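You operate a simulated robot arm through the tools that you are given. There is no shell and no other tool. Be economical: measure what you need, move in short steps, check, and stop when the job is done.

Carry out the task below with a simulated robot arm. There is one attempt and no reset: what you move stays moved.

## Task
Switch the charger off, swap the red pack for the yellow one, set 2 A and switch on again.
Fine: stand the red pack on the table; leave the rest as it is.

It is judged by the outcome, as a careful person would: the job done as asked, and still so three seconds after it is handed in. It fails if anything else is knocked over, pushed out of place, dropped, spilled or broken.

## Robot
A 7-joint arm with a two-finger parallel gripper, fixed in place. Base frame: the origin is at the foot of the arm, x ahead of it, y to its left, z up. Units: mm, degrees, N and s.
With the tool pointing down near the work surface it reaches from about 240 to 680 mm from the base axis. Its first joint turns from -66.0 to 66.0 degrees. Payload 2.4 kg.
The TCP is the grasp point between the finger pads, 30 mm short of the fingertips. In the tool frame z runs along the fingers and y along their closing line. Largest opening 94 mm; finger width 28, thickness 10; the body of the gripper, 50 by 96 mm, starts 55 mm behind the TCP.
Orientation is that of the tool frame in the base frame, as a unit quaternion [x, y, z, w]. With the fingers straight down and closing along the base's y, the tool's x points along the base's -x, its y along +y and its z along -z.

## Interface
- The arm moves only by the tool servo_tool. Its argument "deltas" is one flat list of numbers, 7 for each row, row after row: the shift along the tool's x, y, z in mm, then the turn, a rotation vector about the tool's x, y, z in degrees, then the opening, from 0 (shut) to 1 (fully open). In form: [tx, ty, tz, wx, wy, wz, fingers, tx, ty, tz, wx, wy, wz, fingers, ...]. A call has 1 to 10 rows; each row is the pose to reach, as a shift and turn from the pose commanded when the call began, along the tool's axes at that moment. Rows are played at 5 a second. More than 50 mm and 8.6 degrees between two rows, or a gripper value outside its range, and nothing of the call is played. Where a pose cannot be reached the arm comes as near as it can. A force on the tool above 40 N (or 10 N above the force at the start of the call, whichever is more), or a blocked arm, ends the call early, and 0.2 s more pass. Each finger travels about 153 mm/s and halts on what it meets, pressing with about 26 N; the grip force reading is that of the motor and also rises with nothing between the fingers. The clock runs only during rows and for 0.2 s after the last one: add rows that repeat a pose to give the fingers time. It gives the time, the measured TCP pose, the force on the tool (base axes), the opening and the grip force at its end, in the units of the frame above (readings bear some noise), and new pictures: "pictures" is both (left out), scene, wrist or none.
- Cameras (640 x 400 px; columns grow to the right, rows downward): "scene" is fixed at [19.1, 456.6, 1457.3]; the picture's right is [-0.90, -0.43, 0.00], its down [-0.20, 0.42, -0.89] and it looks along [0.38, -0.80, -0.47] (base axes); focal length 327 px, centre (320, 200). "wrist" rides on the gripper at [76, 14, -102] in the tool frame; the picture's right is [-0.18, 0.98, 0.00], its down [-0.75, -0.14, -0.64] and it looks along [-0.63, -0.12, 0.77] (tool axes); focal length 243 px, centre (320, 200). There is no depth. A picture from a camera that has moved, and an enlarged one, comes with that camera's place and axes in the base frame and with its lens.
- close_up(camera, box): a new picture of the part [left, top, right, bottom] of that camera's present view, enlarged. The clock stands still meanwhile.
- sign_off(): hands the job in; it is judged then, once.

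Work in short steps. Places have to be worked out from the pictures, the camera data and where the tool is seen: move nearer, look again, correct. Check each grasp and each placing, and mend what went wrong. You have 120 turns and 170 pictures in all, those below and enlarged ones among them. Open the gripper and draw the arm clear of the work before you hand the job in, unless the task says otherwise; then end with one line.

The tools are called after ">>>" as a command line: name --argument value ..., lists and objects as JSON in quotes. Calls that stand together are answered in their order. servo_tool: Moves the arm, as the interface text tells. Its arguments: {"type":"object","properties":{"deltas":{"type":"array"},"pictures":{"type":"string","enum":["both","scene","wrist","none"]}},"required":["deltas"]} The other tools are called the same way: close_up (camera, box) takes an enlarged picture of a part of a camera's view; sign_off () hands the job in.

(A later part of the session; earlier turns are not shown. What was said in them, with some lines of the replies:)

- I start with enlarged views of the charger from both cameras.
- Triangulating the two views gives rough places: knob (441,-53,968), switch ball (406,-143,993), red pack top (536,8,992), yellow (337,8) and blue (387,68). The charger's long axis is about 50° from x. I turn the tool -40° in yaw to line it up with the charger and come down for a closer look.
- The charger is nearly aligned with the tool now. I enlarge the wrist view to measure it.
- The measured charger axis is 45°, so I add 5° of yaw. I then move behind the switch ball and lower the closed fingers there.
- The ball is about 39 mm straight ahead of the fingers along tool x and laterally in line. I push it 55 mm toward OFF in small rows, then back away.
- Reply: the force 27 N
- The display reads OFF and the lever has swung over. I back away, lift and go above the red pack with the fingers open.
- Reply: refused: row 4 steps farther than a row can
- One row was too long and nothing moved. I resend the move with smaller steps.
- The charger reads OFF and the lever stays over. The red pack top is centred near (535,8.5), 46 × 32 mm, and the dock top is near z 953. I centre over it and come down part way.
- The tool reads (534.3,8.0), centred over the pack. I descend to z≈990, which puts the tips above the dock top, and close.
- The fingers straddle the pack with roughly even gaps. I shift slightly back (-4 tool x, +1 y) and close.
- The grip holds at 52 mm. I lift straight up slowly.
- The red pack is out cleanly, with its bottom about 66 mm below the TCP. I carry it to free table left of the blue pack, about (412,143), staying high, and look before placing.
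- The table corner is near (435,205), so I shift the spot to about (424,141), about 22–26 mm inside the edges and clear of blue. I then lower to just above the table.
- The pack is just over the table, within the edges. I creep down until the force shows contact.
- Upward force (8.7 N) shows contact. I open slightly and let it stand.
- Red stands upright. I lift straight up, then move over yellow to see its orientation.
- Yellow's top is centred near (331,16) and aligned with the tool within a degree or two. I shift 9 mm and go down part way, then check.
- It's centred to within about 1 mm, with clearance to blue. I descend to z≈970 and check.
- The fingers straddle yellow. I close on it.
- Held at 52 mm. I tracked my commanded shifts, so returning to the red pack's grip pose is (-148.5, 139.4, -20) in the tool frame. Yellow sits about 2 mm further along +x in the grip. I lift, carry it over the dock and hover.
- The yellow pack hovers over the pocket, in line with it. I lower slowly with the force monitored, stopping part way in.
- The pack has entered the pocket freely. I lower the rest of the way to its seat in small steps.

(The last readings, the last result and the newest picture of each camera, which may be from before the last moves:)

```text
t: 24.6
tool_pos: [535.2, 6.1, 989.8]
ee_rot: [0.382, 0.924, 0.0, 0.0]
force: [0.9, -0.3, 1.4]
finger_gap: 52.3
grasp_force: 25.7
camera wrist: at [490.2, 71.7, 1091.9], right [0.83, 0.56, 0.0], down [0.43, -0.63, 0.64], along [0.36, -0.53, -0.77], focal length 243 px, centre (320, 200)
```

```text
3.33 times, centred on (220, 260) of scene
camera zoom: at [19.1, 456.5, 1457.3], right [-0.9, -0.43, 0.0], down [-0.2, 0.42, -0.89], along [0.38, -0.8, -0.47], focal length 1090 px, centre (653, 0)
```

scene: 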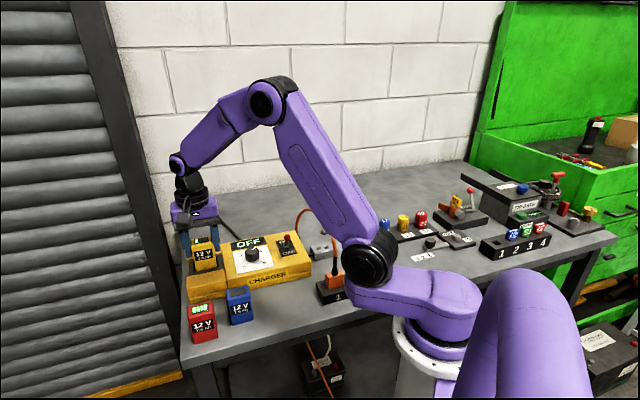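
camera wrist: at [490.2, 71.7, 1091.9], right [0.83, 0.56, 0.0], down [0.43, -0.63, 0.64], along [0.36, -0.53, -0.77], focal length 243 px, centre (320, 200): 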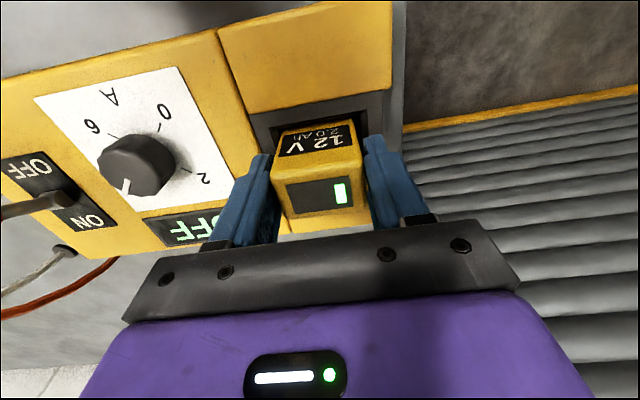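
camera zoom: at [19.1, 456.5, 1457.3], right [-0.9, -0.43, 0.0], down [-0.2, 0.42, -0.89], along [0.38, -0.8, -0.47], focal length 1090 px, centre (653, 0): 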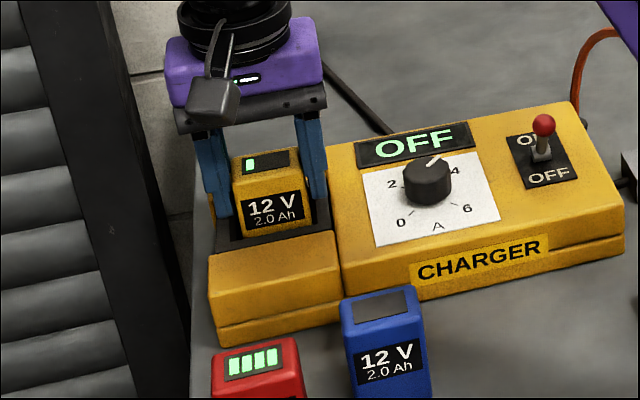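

The pack's weight is off the wrist, so it is about seated. I press a little more to confirm, then open to release.

>>> servo_tool --deltas '[0, 0, 2, 0, 0, 0, 0.4, 0, 0, 2, 0, 0, 0, 0.4]' --pictures "none"

>>> servo_tool --deltas '[0, 0, -1, 0, 0, 0, 0.65, 0, 0, -1, 0, 0, 0, 0.72, 0, 0, -1, 0, 0, 0, 0.72]'

>>> close_up --camera "scene" --box '[160, 200, 280, 320]'

```text
t: 25.2
tool_pos: [535.9, 6.1, 988.9]
ee_rot: [0.383, 0.924, 0.001, 0.002]
force: [-5.4, -0.3, 22.6]
finger_gap: 52.4
grasp_force: 26.0
```

```text
t: 26.0
tool_pos: [534.7, 6.1, 988.6]
ee_rot: [0.384, 0.924, 0.0, 0.0]
force: [-0.4, 0.1, -1.0]
finger_gap: 67.8
grasp_force: 0.0
camera wrist: at [489.5, 71.8, 1090.3], right [0.83, 0.56, 0.0], down [0.43, -0.63, 0.64], along [0.36, -0.53, -0.77], focal length 243 px, centre (320, 200)
```

scene: 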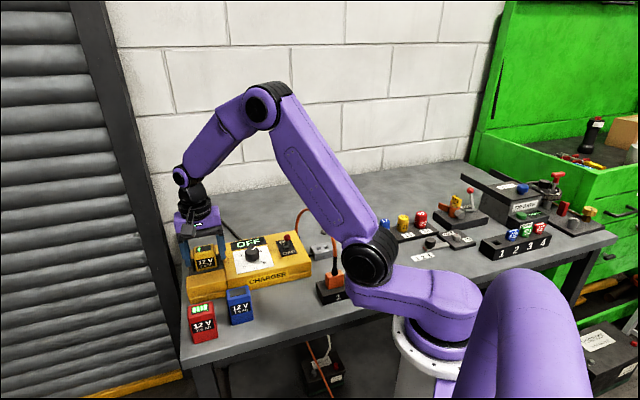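
wrist: 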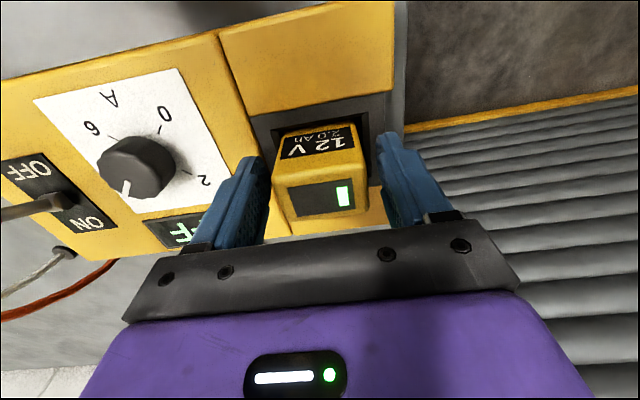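

```text
3.33 times, centred on (220, 260) of scene
camera zoom: at [19.1, 456.6, 1457.3], right [-0.9, -0.43, 0.0], down [-0.2, 0.42, -0.89], along [0.38, -0.8, -0.47], focal length 1090 px, centre (653, 0)
```

zoom: 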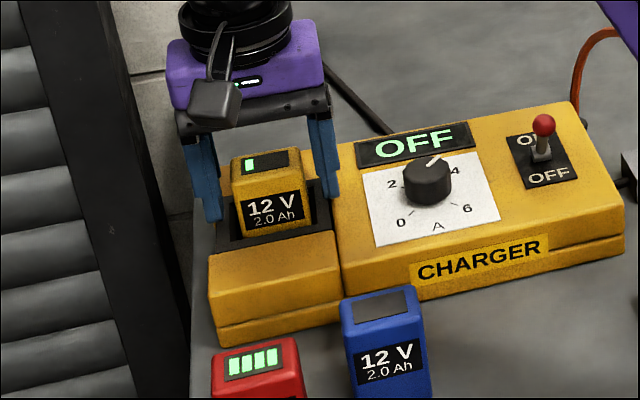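

Yellow is seated at the height red had. I lift clear and move above the knob to measure it.

>>> servo_tool --deltas '[0, 0, -45, 0, 0, 0, 0.72, 0, 0, -90, 0, 0, 0, 0.72, 8, -36, -95, 0, 0, 0, 0.72, 16, -72, -95, 0, 0, 0, 0.72, 24, -109, -95, 0, 0, 0, 0.72, 24, -109, -95, 0, 0, 0, 0.6]'

>>> close_up --camera "wrist" --box '[210, 40, 450, 200]'

>>> close_up --camera "scene" --box '[160, 200, 320, 320]'

```text
t: 27.4
tool_pos: [442.9, -54.1, 1084.5]
ee_rot: [0.383, 0.924, 0.0, 0.0]
force: [0.0, 0.5, 0.0]
finger_gap: 56.3
grasp_force: 0.1
camera wrist: at [397.9, 12.1, 1187.1], right [0.83, 0.56, 0.0], down [0.43, -0.63, 0.64], along [0.36, -0.53, -0.77], focal length 243 px, centre (320, 200)
```

scene: 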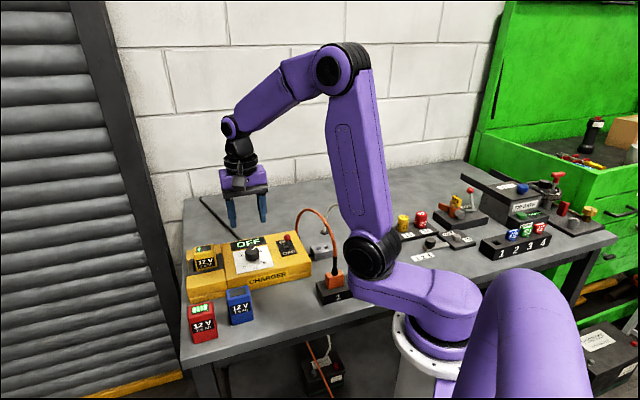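
wrist: 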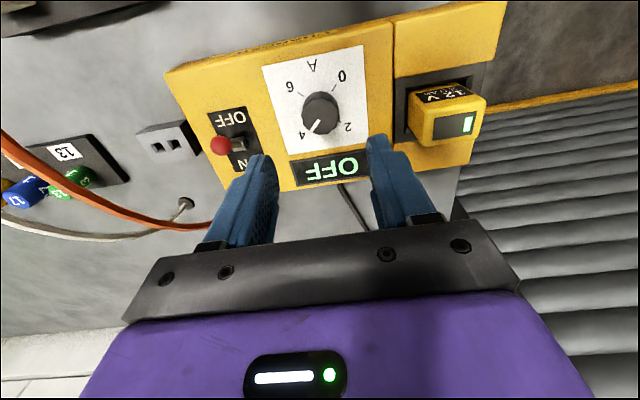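

```text
2.50 times, centred on (330, 120) of wrist
camera zoom: at [397.9, 12.1, 1187.1], right [0.83, 0.56, 0.0], down [0.43, -0.63, 0.64], along [0.36, -0.53, -0.77], focal length 606 px, centre (295, 400)
```

zoom: 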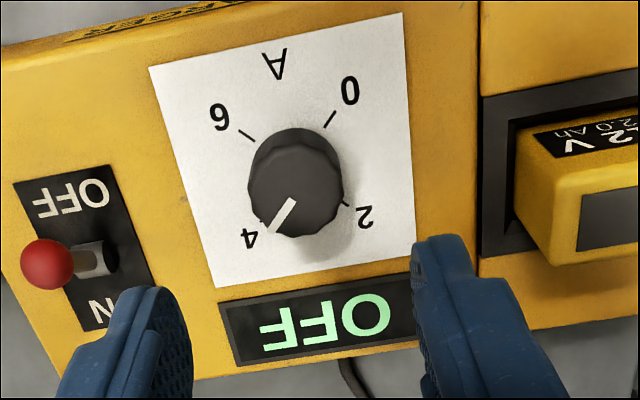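

```text
3.33 times, centred on (240, 260) of scene
camera zoom: at [19.1, 456.6, 1457.3], right [-0.9, -0.43, 0.0], down [-0.2, 0.42, -0.89], along [0.38, -0.8, -0.47], focal length 1090 px, centre (587, 0)
```

zoom: 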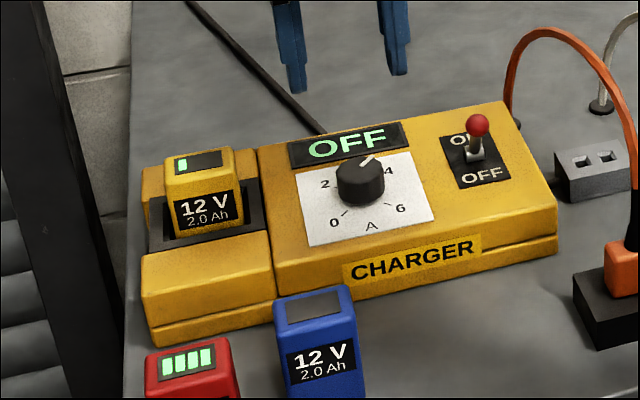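

The knob is at about (444,-56), top z≈974, diameter ≈33, with its panel at z≈950. The pointer is at 4, and the 2 tick lies 90° counter-clockwise seen from above. I descend to just above the knob to check centring.

>>> servo_tool --deltas '[-3, 0, 35, 0, 0, 0, 0.6, -3, 0, 70, 0, 0, 0, 0.6, -3, 0, 70, 0, 0, 0, 0.6]'

>>> close_up --camera "wrist" --box '[210, 80, 430, 240]'

>>> close_up --camera "scene" --box '[200, 200, 320, 300]'

```text
t: 28.2
tool_pos: [444.6, -56.3, 1016.3]
ee_rot: [0.382, 0.924, 0.0, 0.001]
force: [-0.2, 0.4, 0.6]
finger_gap: 56.4
grasp_force: 0.0
camera wrist: at [399.1, 9.5, 1118.6], right [0.83, 0.56, 0.0], down [0.43, -0.63, 0.64], along [0.36, -0.53, -0.77], focal length 243 px, centre (320, 200)
```

scene: 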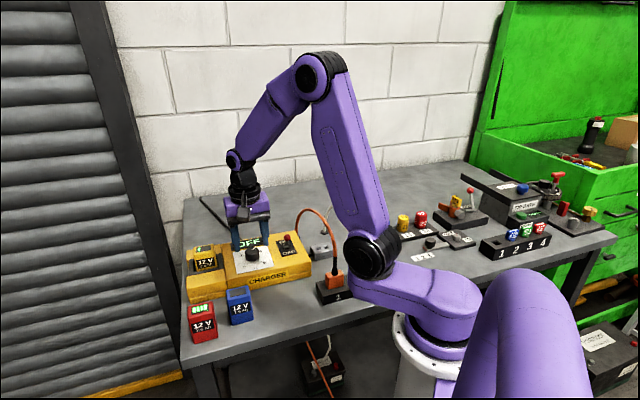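
wrist: 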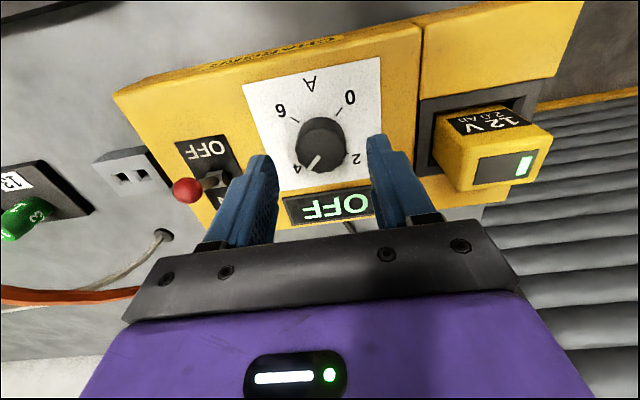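

```text
2.50 times, centred on (320, 160) of wrist
camera zoom: at [399.1, 9.5, 1118.6], right [0.83, 0.56, 0.0], down [0.43, -0.63, 0.64], along [0.36, -0.53, -0.77], focal length 606 px, centre (320, 300)
```

zoom: 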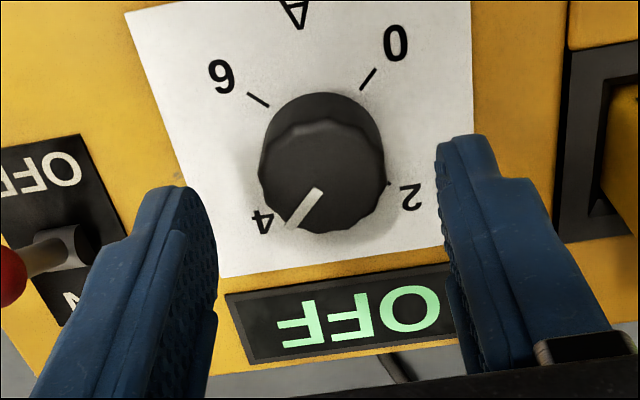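

```text
4.00 times, centred on (260, 250) of scene
camera zoom: at [19.1, 456.6, 1457.3], right [-0.9, -0.43, 0.0], down [-0.2, 0.42, -0.89], along [0.38, -0.8, -0.47], focal length 1309 px, centre (560, 0)
```

zoom: 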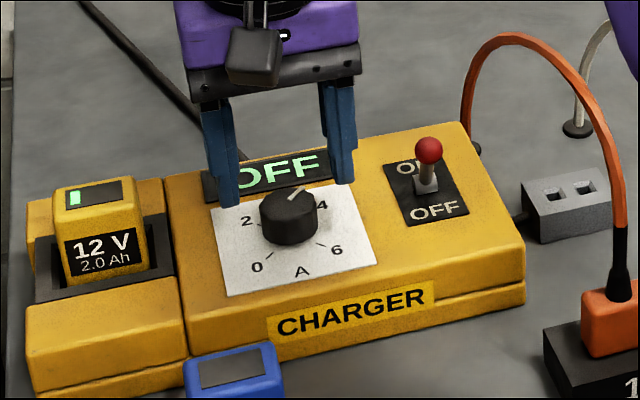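

The knob is centred within 1–2 mm. I descend to put the tips about 6 mm above the panel, then close on the knob.

>>> servo_tool --deltas '[1, 0, 15, 0, 0, 0, 0.6, 1, 0, 28, 0, 0, 0, 0.6, 1, 0, 28, 0, 0, 0, 0.45, 1, 0, 28, 0, 0, 0, 0.25, 1, 0, 28, 0, 0, 0, 0.25]'

>>> close_up --camera "wrist" --box '[210, 80, 430, 240]'

>>> close_up --camera "scene" --box '[200, 200, 320, 300]'

```text
t: 29.4
tool_pos: [444.0, -55.3, 987.9]
ee_rot: [0.383, 0.924, 0.0, 0.0]
force: [3.2, 2.5, -7.3]
finger_gap: 33.3
grasp_force: 44.4
camera wrist: at [399.2, 9.8, 1089.8], right [0.82, 0.57, 0.0], down [0.43, -0.63, 0.64], along [0.36, -0.53, -0.77], focal length 243 px, centre (320, 200)
```

scene: 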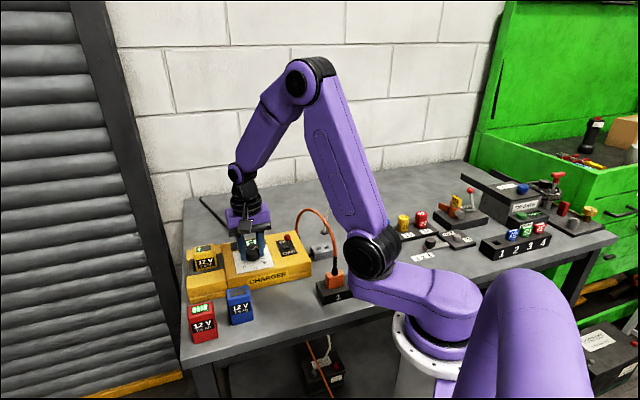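
wrist: 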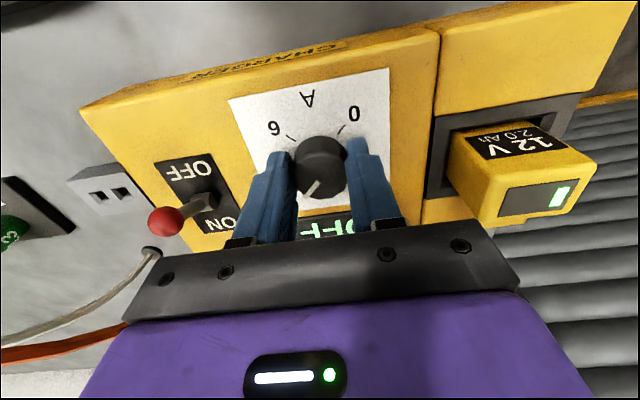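

```text
2.50 times, centred on (320, 160) of wrist
camera zoom: at [399.2, 9.8, 1089.8], right [0.82, 0.57, 0.0], down [0.43, -0.63, 0.64], along [0.36, -0.53, -0.77], focal length 606 px, centre (320, 300)
```

zoom: 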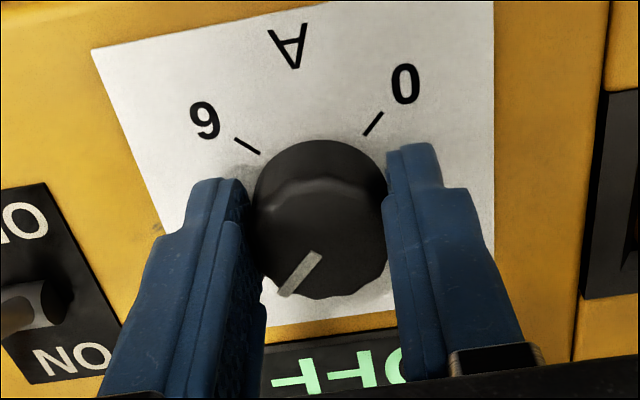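

```text
4.00 times, centred on (260, 250) of scene
camera zoom: at [19.3, 456.6, 1457.2], right [-0.9, -0.43, 0.0], down [-0.2, 0.42, -0.89], along [0.38, -0.8, -0.47], focal length 1309 px, centre (560, 0)
```

zoom: 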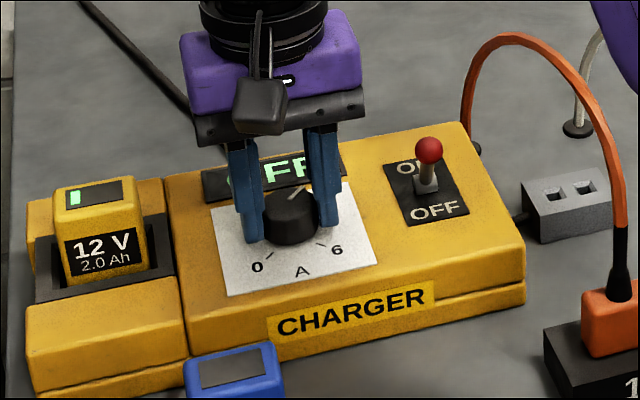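

The knob is gripped at 33 mm. I turn it the first 48° toward 2 (negative about tool z) and check that the pointer follows.

>>> servo_tool --deltas '[0, 0, 0, 0, 0, -6, 0.25, 0, 0, 0, 0, 0, -12, 0.25, 0, 0, 0, 0, 0, -18, 0.25, 0, 0, 0, 0, 0, -24, 0.25, 0, 0, 0, 0, 0, -30, 0.25, 0, 0, 0, 0, 0, -36, 0.25, 0, 0, 0, 0, 0, -42, 0.25, 0, 0, 0, 0, 0, -48, 0.25, 0, 0, 0, 0, 0, -48, 0.25]' --pictures "wrist"

>>> close_up --camera "scene" --box '[200, 200, 320, 300]'

```text
t: 31.0
tool_pos: [442.8, -56.5, 987.2]
ee_rot: [0.041, 0.999, -0.001, 0.002]
force: [-3.3, -0.6, 3.1]
finger_gap: 33.7
grasp_force: 45.3
stopped in row 7: the force on the tool passed its limit (the readings are from after the stop); the commanded pose is now the measured one
camera wrist: at [367.1, -34.3, 1089.2], right [0.27, 0.96, 0.0], down [0.74, -0.2, 0.65], along [0.62, -0.17, -0.76], focal length 243 px, centre (320, 200)
```

wrist: 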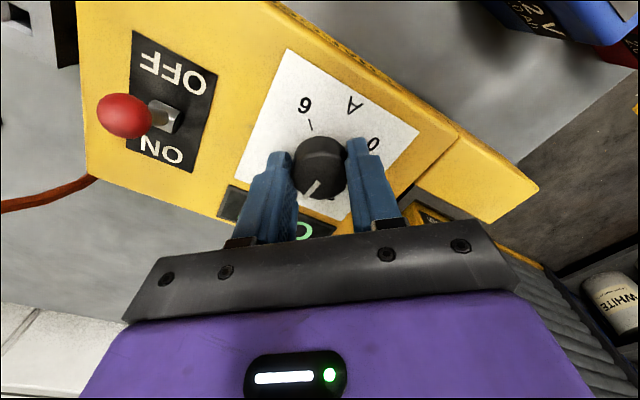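

```text
4.00 times, centred on (260, 250) of scene
camera zoom: at [18.9, 456.6, 1457.3], right [-0.9, -0.43, 0.0], down [-0.2, 0.42, -0.89], along [0.38, -0.8, -0.47], focal length 1309 px, centre (560, 0)
```

zoom: 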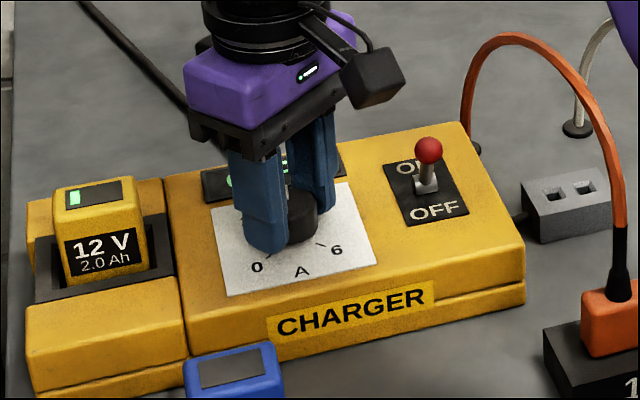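

The knob follows the gripper, with about 40° done. An off-axis force stopped the row and has now relaxed, so I continue more gently.

>>> servo_tool --deltas '[0, 0, 0, 0, 0, -4, 0.28, 0, 0, 0, 0, 0, -8, 0.28, 0, 0, 0, 0, 0, -12, 0.28, 0, 0, 0, 0, 0, -16, 0.28, 0, 0, 0, 0, 0, -20, 0.28, 0, 0, 0, 0, 0, -24, 0.28, 0, 0, 0, 0, 0, -24, 0.28]' --pictures "wrist"

```text
t: 32.6
tool_pos: [443.6, -57.2, 987.1]
ee_rot: [-0.166, 0.986, -0.001, 0.003]
force: [-3.9, -17.5, -1.1]
finger_gap: 33.1
grasp_force: 45.0
camera wrist: at [365.3, -67.2, 1089.2], right [-0.15, 0.99, 0.0], down [0.75, 0.12, 0.65], along [0.64, 0.09, -0.76], focal length 243 px, centre (320, 200)
```

wrist: 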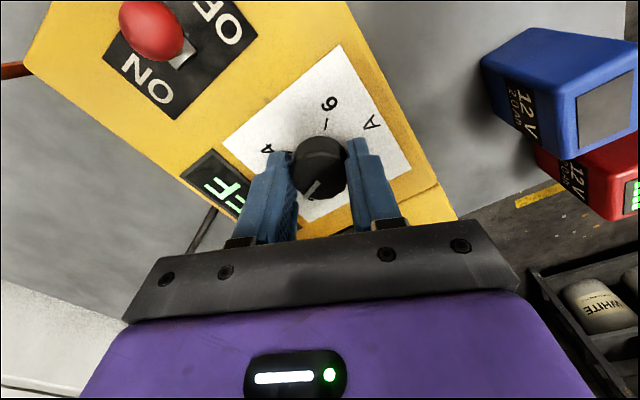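

About 64° done and the knob is still following. There is a mild side force, so I ease 1 mm toward it while turning the remaining 26°.

>>> servo_tool --deltas '[0.3, -1, 0, 0, 0, -4, 0.28, 0.3, -1, 0, 0, 0, -8, 0.28, 0.3, -1, 0, 0, 0, -12, 0.28, 0.3, -1, 0, 0, 0, -16, 0.28, 0.3, -1, 0, 0, 0, -20, 0.28, 0.3, -1, 0, 0, 0, -24, 0.28, 0.3, -1, 0, 0, 0, -26, 0.28, 0.3, -1, 0, 0, 0, -26, 0.28]' --pictures "wrist"

>>> close_up --camera "wrist" --box '[210, 80, 430, 240]'

```text
t: 34.4
tool_pos: [444.1, -57.6, 986.9]
ee_rot: [-0.384, 0.923, -0.002, 0.002]
force: [-3.8, -14.5, 2.0]
finger_gap: 33.3
grasp_force: 44.6
camera wrist: at [378.6, -100.4, 1089.4], right [-0.57, 0.82, 0.0], down [0.63, 0.44, 0.64], along [0.53, 0.36, -0.76], focal length 243 px, centre (320, 200)
```

wrist: 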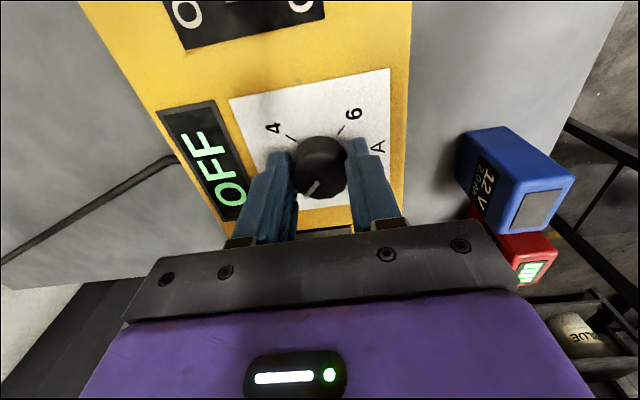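

```text
2.50 times, centred on (320, 160) of wrist
camera zoom: at [378.6, -100.4, 1089.4], right [-0.57, 0.82, 0.0], down [0.63, 0.44, 0.64], along [0.53, 0.36, -0.76], focal length 606 px, centre (320, 300)
```

zoom: 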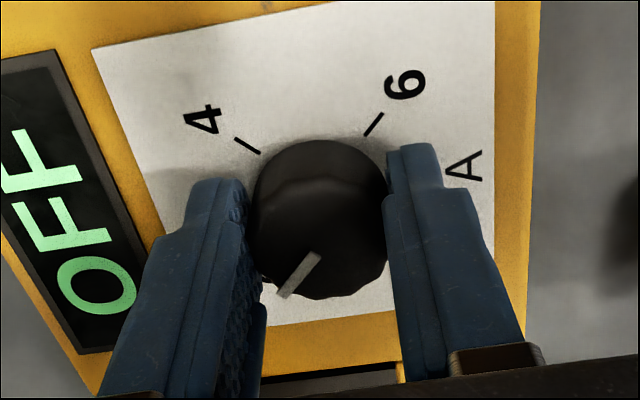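

A full 90° is done and the pointer is where the 2 tick should be. I release, lift and check.

>>> servo_tool --deltas '[0, 0, 0, 0, 0, 0, 0.45, 0, 0, 0, 0, 0, 0, 0.6, 0, 0, -40, 0, 0, 0, 0.6, 0, 0, -80, 0, 0, 0, 0.6, 0, 0, -110, 0, 0, 0, 0.6, 0, 0, -110, 0, 0, 0, 0.3]'

>>> close_up --camera "wrist" --box '[210, 40, 430, 200]'

>>> close_up --camera "scene" --box '[180, 200, 320, 310]'

```text
t: 35.8
tool_pos: [445.3, -55.2, 1097.7]
ee_rot: [-0.384, 0.923, -0.002, 0.003]
force: [0.8, 0.1, 0.1]
finger_gap: 28.6
grasp_force: 0.1
camera wrist: at [379.0, -97.6, 1200.6], right [-0.57, 0.82, 0.0], down [0.63, 0.44, 0.64], along [0.53, 0.36, -0.76], focal length 243 px, centre (320, 200)
```

scene: 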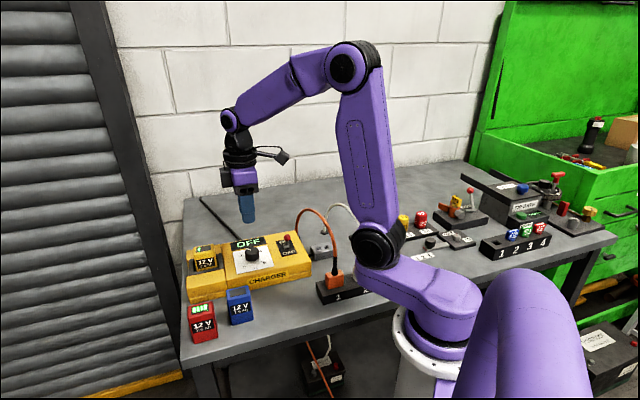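
wrist: 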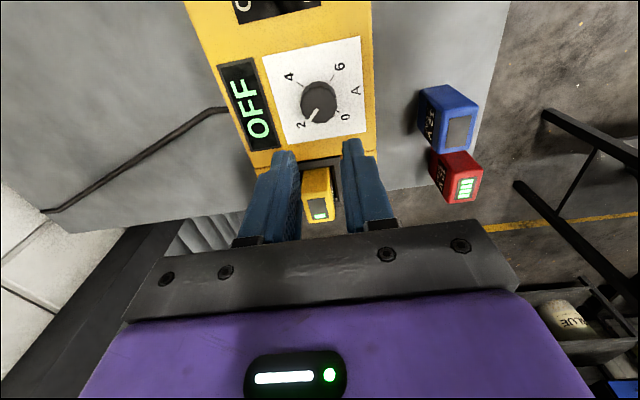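

```text
2.50 times, centred on (320, 120) of wrist
camera zoom: at [379.0, -97.6, 1200.6], right [-0.57, 0.82, 0.0], down [0.63, 0.44, 0.64], along [0.53, 0.36, -0.76], focal length 606 px, centre (320, 400)
```

zoom: 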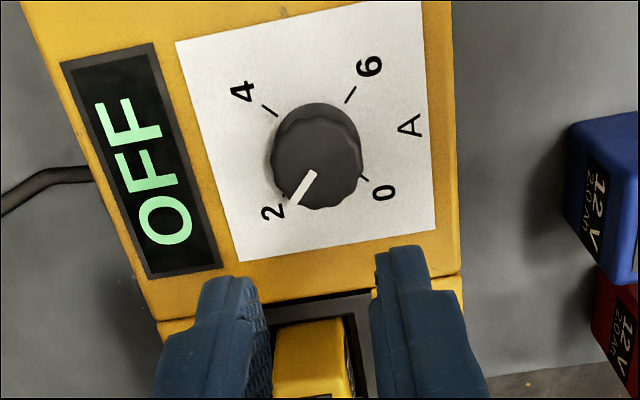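

```text
3.64 times, centred on (250, 255) of scene
camera zoom: at [19.1, 456.6, 1457.3], right [-0.9, -0.43, 0.0], down [-0.2, 0.42, -0.89], along [0.38, -0.8, -0.47], focal length 1190 px, centre (574, 0)
```

zoom: 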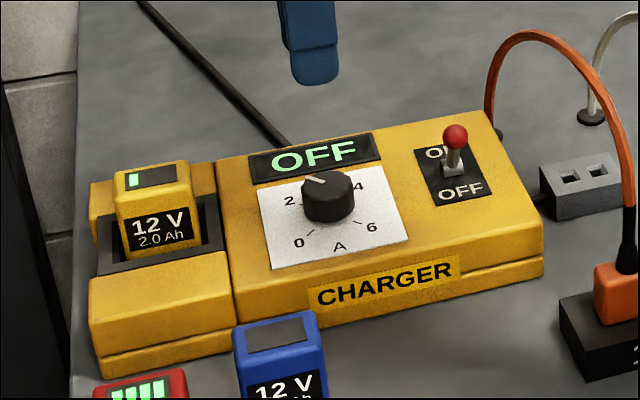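

The pointer is on 2. I now turn the tool back toward the -45° yaw, with fingers shut, moving to the front side of the switch for the ON push.

>>> servo_tool --deltas '[9, 4, 0, 0, 0, 8.5, 0, 18, 8, 0, 0, 0, 17, 0, 27, 12, 0, 0, 0, 25.5, 0, 36, 16, 0, 0, 0, 34, 0, 45, 20, 0, 0, 0, 42.5, 0, 54, 24, 0, 0, 0, 51, 0, 63, 28, 0, 0, 0, 59.5, 0, 72, 32, 0, 0, 0, 68, 0, 81, 35, 0, 0, 0, 76.5, 0, 89, 38, 0, 0, 0, 85, 0]' --pictures "none"

>>> servo_tool --deltas '[0, 0, 0, 0, 0, 5, 0, 0, 0, 0, 0, 0, 5, 0]'

>>> close_up --camera "wrist" --box '[210, 40, 450, 200]'

```text
t: 38.0
tool_pos: [353.8, -94.7, 1095.8]
ee_rot: [0.342, 0.94, 0.0, 0.003]
force: [-0.3, -0.2, 0.0]
finger_gap: 0.1
grasp_force: 25.9
```

```text
t: 38.6
tool_pos: [353.0, -92.6, 1096.2]
ee_rot: [0.382, 0.924, 0.001, 0.003]
force: [0.1, 0.5, -0.1]
finger_gap: 0.1
grasp_force: 26.6
camera wrist: at [308.3, -27.9, 1198.8], right [0.82, 0.57, 0.0], down [0.43, -0.63, 0.65], along [0.37, -0.53, -0.76], focal length 243 px, centre (320, 200)
```

scene: 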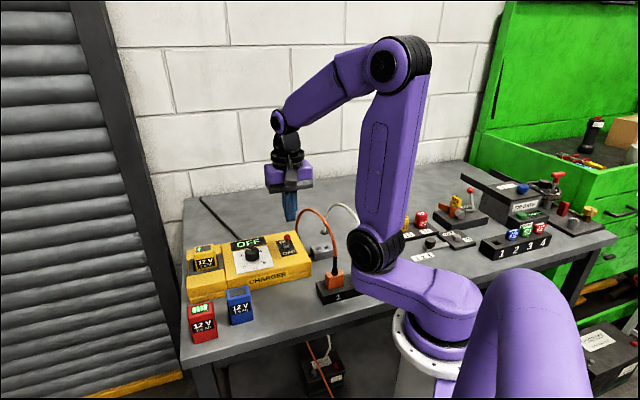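
wrist: 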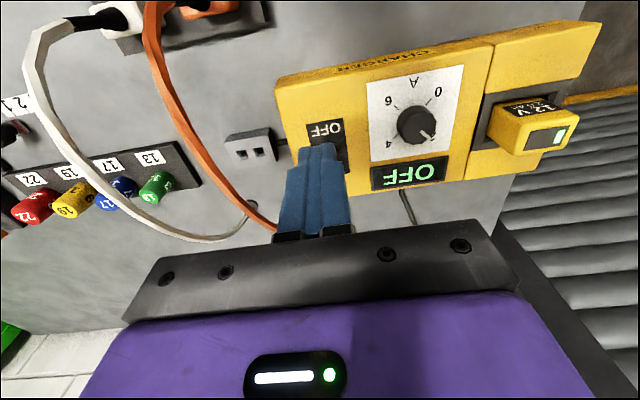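

```text
2.50 times, centred on (330, 120) of wrist
camera zoom: at [308.3, -27.9, 1198.8], right [0.82, 0.57, 0.0], down [0.43, -0.63, 0.65], along [0.37, -0.53, -0.76], focal length 606 px, centre (295, 400)
```

zoom: 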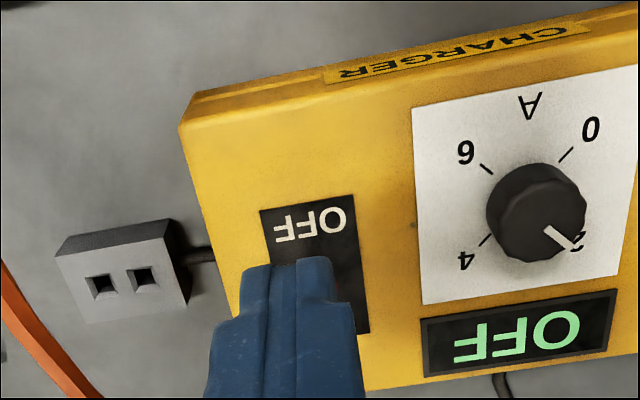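

The dial pointer sits on the 2 label. I descend in front of the ball to z≈1008 and check.

>>> servo_tool --deltas '[0, 0, 45, 0, 0, 0, 0, 0, 0, 88, 0, 0, 0, 0, 0, 0, 88, 0, 0, 0, 0]'

>>> close_up --camera "scene" --box '[220, 200, 360, 310]'

```text
t: 39.4
tool_pos: [353.8, -95.5, 1007.6]
ee_rot: [0.381, 0.924, 0.001, 0.003]
force: [0.0, 1.1, -0.1]
finger_gap: 0.2
grasp_force: 25.3
camera wrist: at [308.2, -30.7, 1109.8], right [0.82, 0.57, 0.0], down [0.43, -0.63, 0.65], along [0.37, -0.53, -0.76], focal length 243 px, centre (320, 200)
```

scene: 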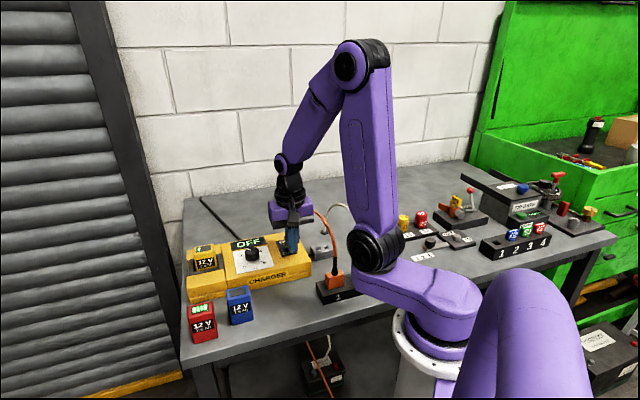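
wrist: 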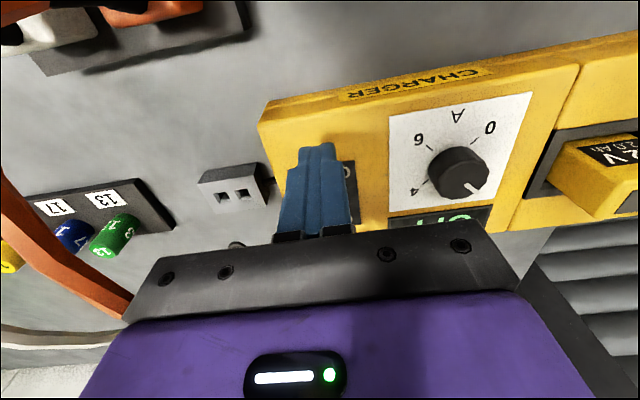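

```text
3.64 times, centred on (290, 255) of scene
camera zoom: at [19.1, 456.6, 1457.3], right [-0.9, -0.43, 0.0], down [-0.2, 0.42, -0.89], along [0.38, -0.8, -0.47], focal length 1190 px, centre (429, 0)
```

zoom: 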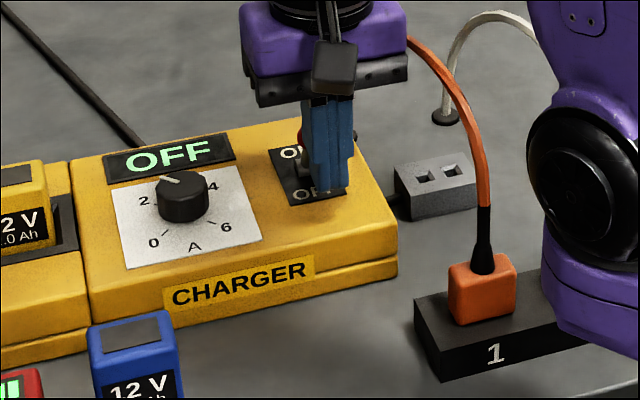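

The fingers are in front of the ball, about 3 mm off laterally. I correct that and push -x toward ON.

>>> servo_tool --deltas '[-4, 4, 0, 0, 0, 0, 0, -12, 4, 0, 0, 0, 0, 0, -20, 4, 0, 0, 0, 0, 0, -28, 4, 0, 0, 0, 0, 0, -36, 4, 0, 0, 0, 0, 0, -43, 4, 0, 0, 0, 0, 0, -49, 4, 0, 0, 0, 0, 0, -52, 4, 0, 0, 0, 0, 0]'

>>> close_up --camera "scene" --box '[200, 200, 340, 310]'

```text
t: 41.2
tool_pos: [393.7, -127.7, 1009.8]
ee_rot: [0.381, 0.925, 0.0, 0.002]
force: [-2.2, 6.4, 1.3]
finger_gap: 0.0
grasp_force: 26.0
camera wrist: at [348.2, -61.8, 1112.2], right [0.82, 0.57, 0.0], down [0.43, -0.63, 0.64], along [0.37, -0.53, -0.76], focal length 243 px, centre (320, 200)
```

scene: 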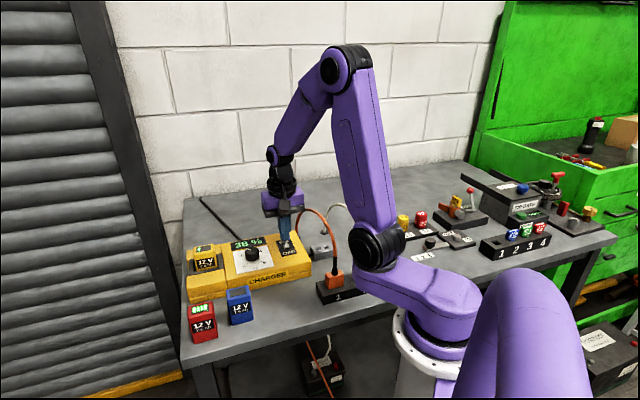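
wrist: 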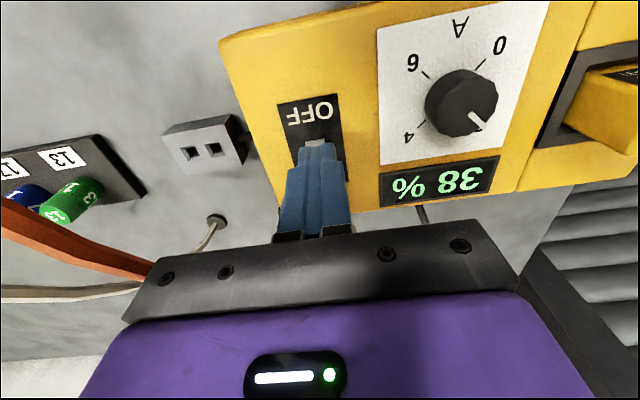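

```text
3.64 times, centred on (270, 255) of scene
camera zoom: at [19.0, 456.8, 1457.2], right [-0.9, -0.43, 0.0], down [-0.2, 0.42, -0.89], along [0.38, -0.8, -0.47], focal length 1190 px, centre (502, 0)
```

zoom: 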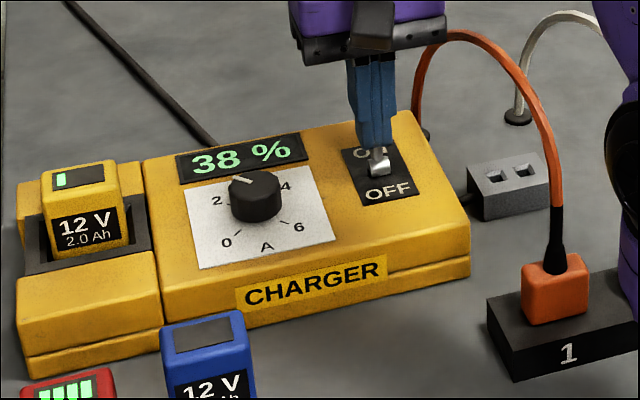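

The display shows 38 %, so it is charging. I back off from the lever, lift clear and open the gripper.

>>> servo_tool --deltas '[20, 0, 0, 0, 0, 0, 0, 22, 0, -40, 0, 0, 0, 0, 22, 0, -85, 0, 0, 0, 0.3, 22, 0, -130, 0, 0, 0, 1, 22, 0, -170, 0, 0, 0, 1, 22, 0, -190, 0, 0, 0, 1, 22, 0, -190, 0, 0, 0, 1]'

>>> close_up --camera "scene" --box '[170, 200, 350, 350]'

>>> close_up --camera "wrist" --box '[210, 0, 500, 200]'

```text
t: 42.8
tool_pos: [376.6, -112.8, 1201.6]
ee_rot: [0.381, 0.925, 0.0, 0.003]
force: [-1.2, 0.2, -0.1]
finger_gap: 94.0
grasp_force: 0.0
camera wrist: at [330.3, -47.3, 1304.0], right [0.82, 0.57, 0.0], down [0.43, -0.63, 0.65], along [0.37, -0.53, -0.76], focal length 243 px, centre (320, 200)
```

scene: 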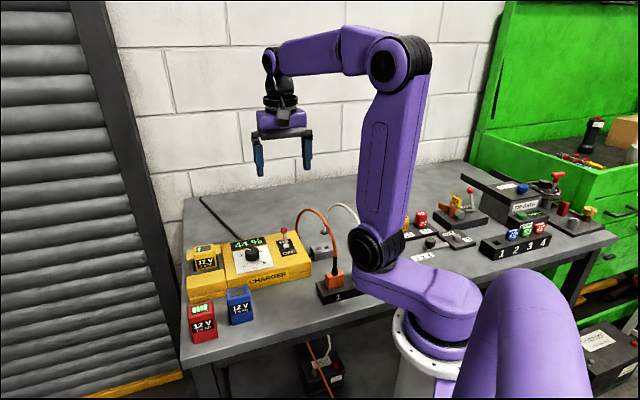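
wrist: 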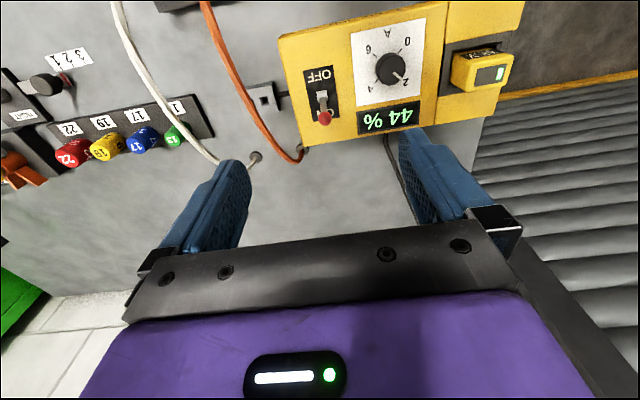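

```text
2.67 times, centred on (260, 275) of scene
camera zoom: at [19.1, 456.6, 1457.3], right [-0.9, -0.43, 0.0], down [-0.2, 0.42, -0.89], along [0.38, -0.8, -0.47], focal length 872 px, centre (480, 0)
```

zoom: 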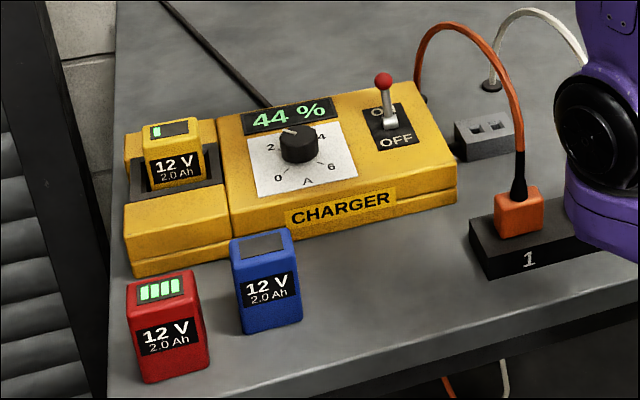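

```text
2.00 times, centred on (355, 100) of wrist
camera zoom: at [330.3, -47.3, 1304.0], right [0.82, 0.57, 0.0], down [0.43, -0.63, 0.65], along [0.37, -0.53, -0.76], focal length 485 px, centre (250, 400)
```

zoom: 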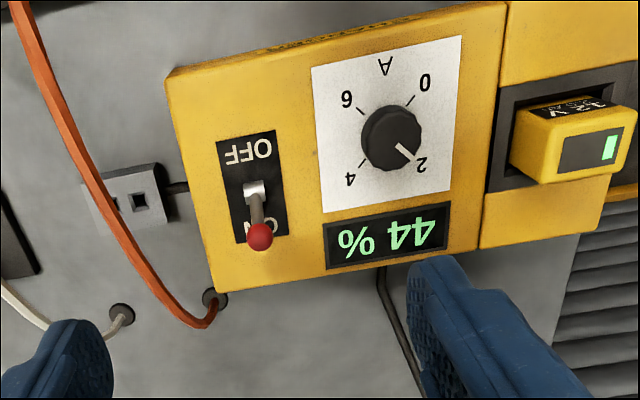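

The charger is on with yellow docked and the percentage climbing (38 to 44 %). The dial is at 2, red stands upright on the table, and the arm is clear with the gripper open. I hand the job in.

>>> sign_off

```text
The job is handed in.
```

The charger is back on at 2 A and charging the yellow pack; the red pack stands upright on the table, and nothing else was moved.
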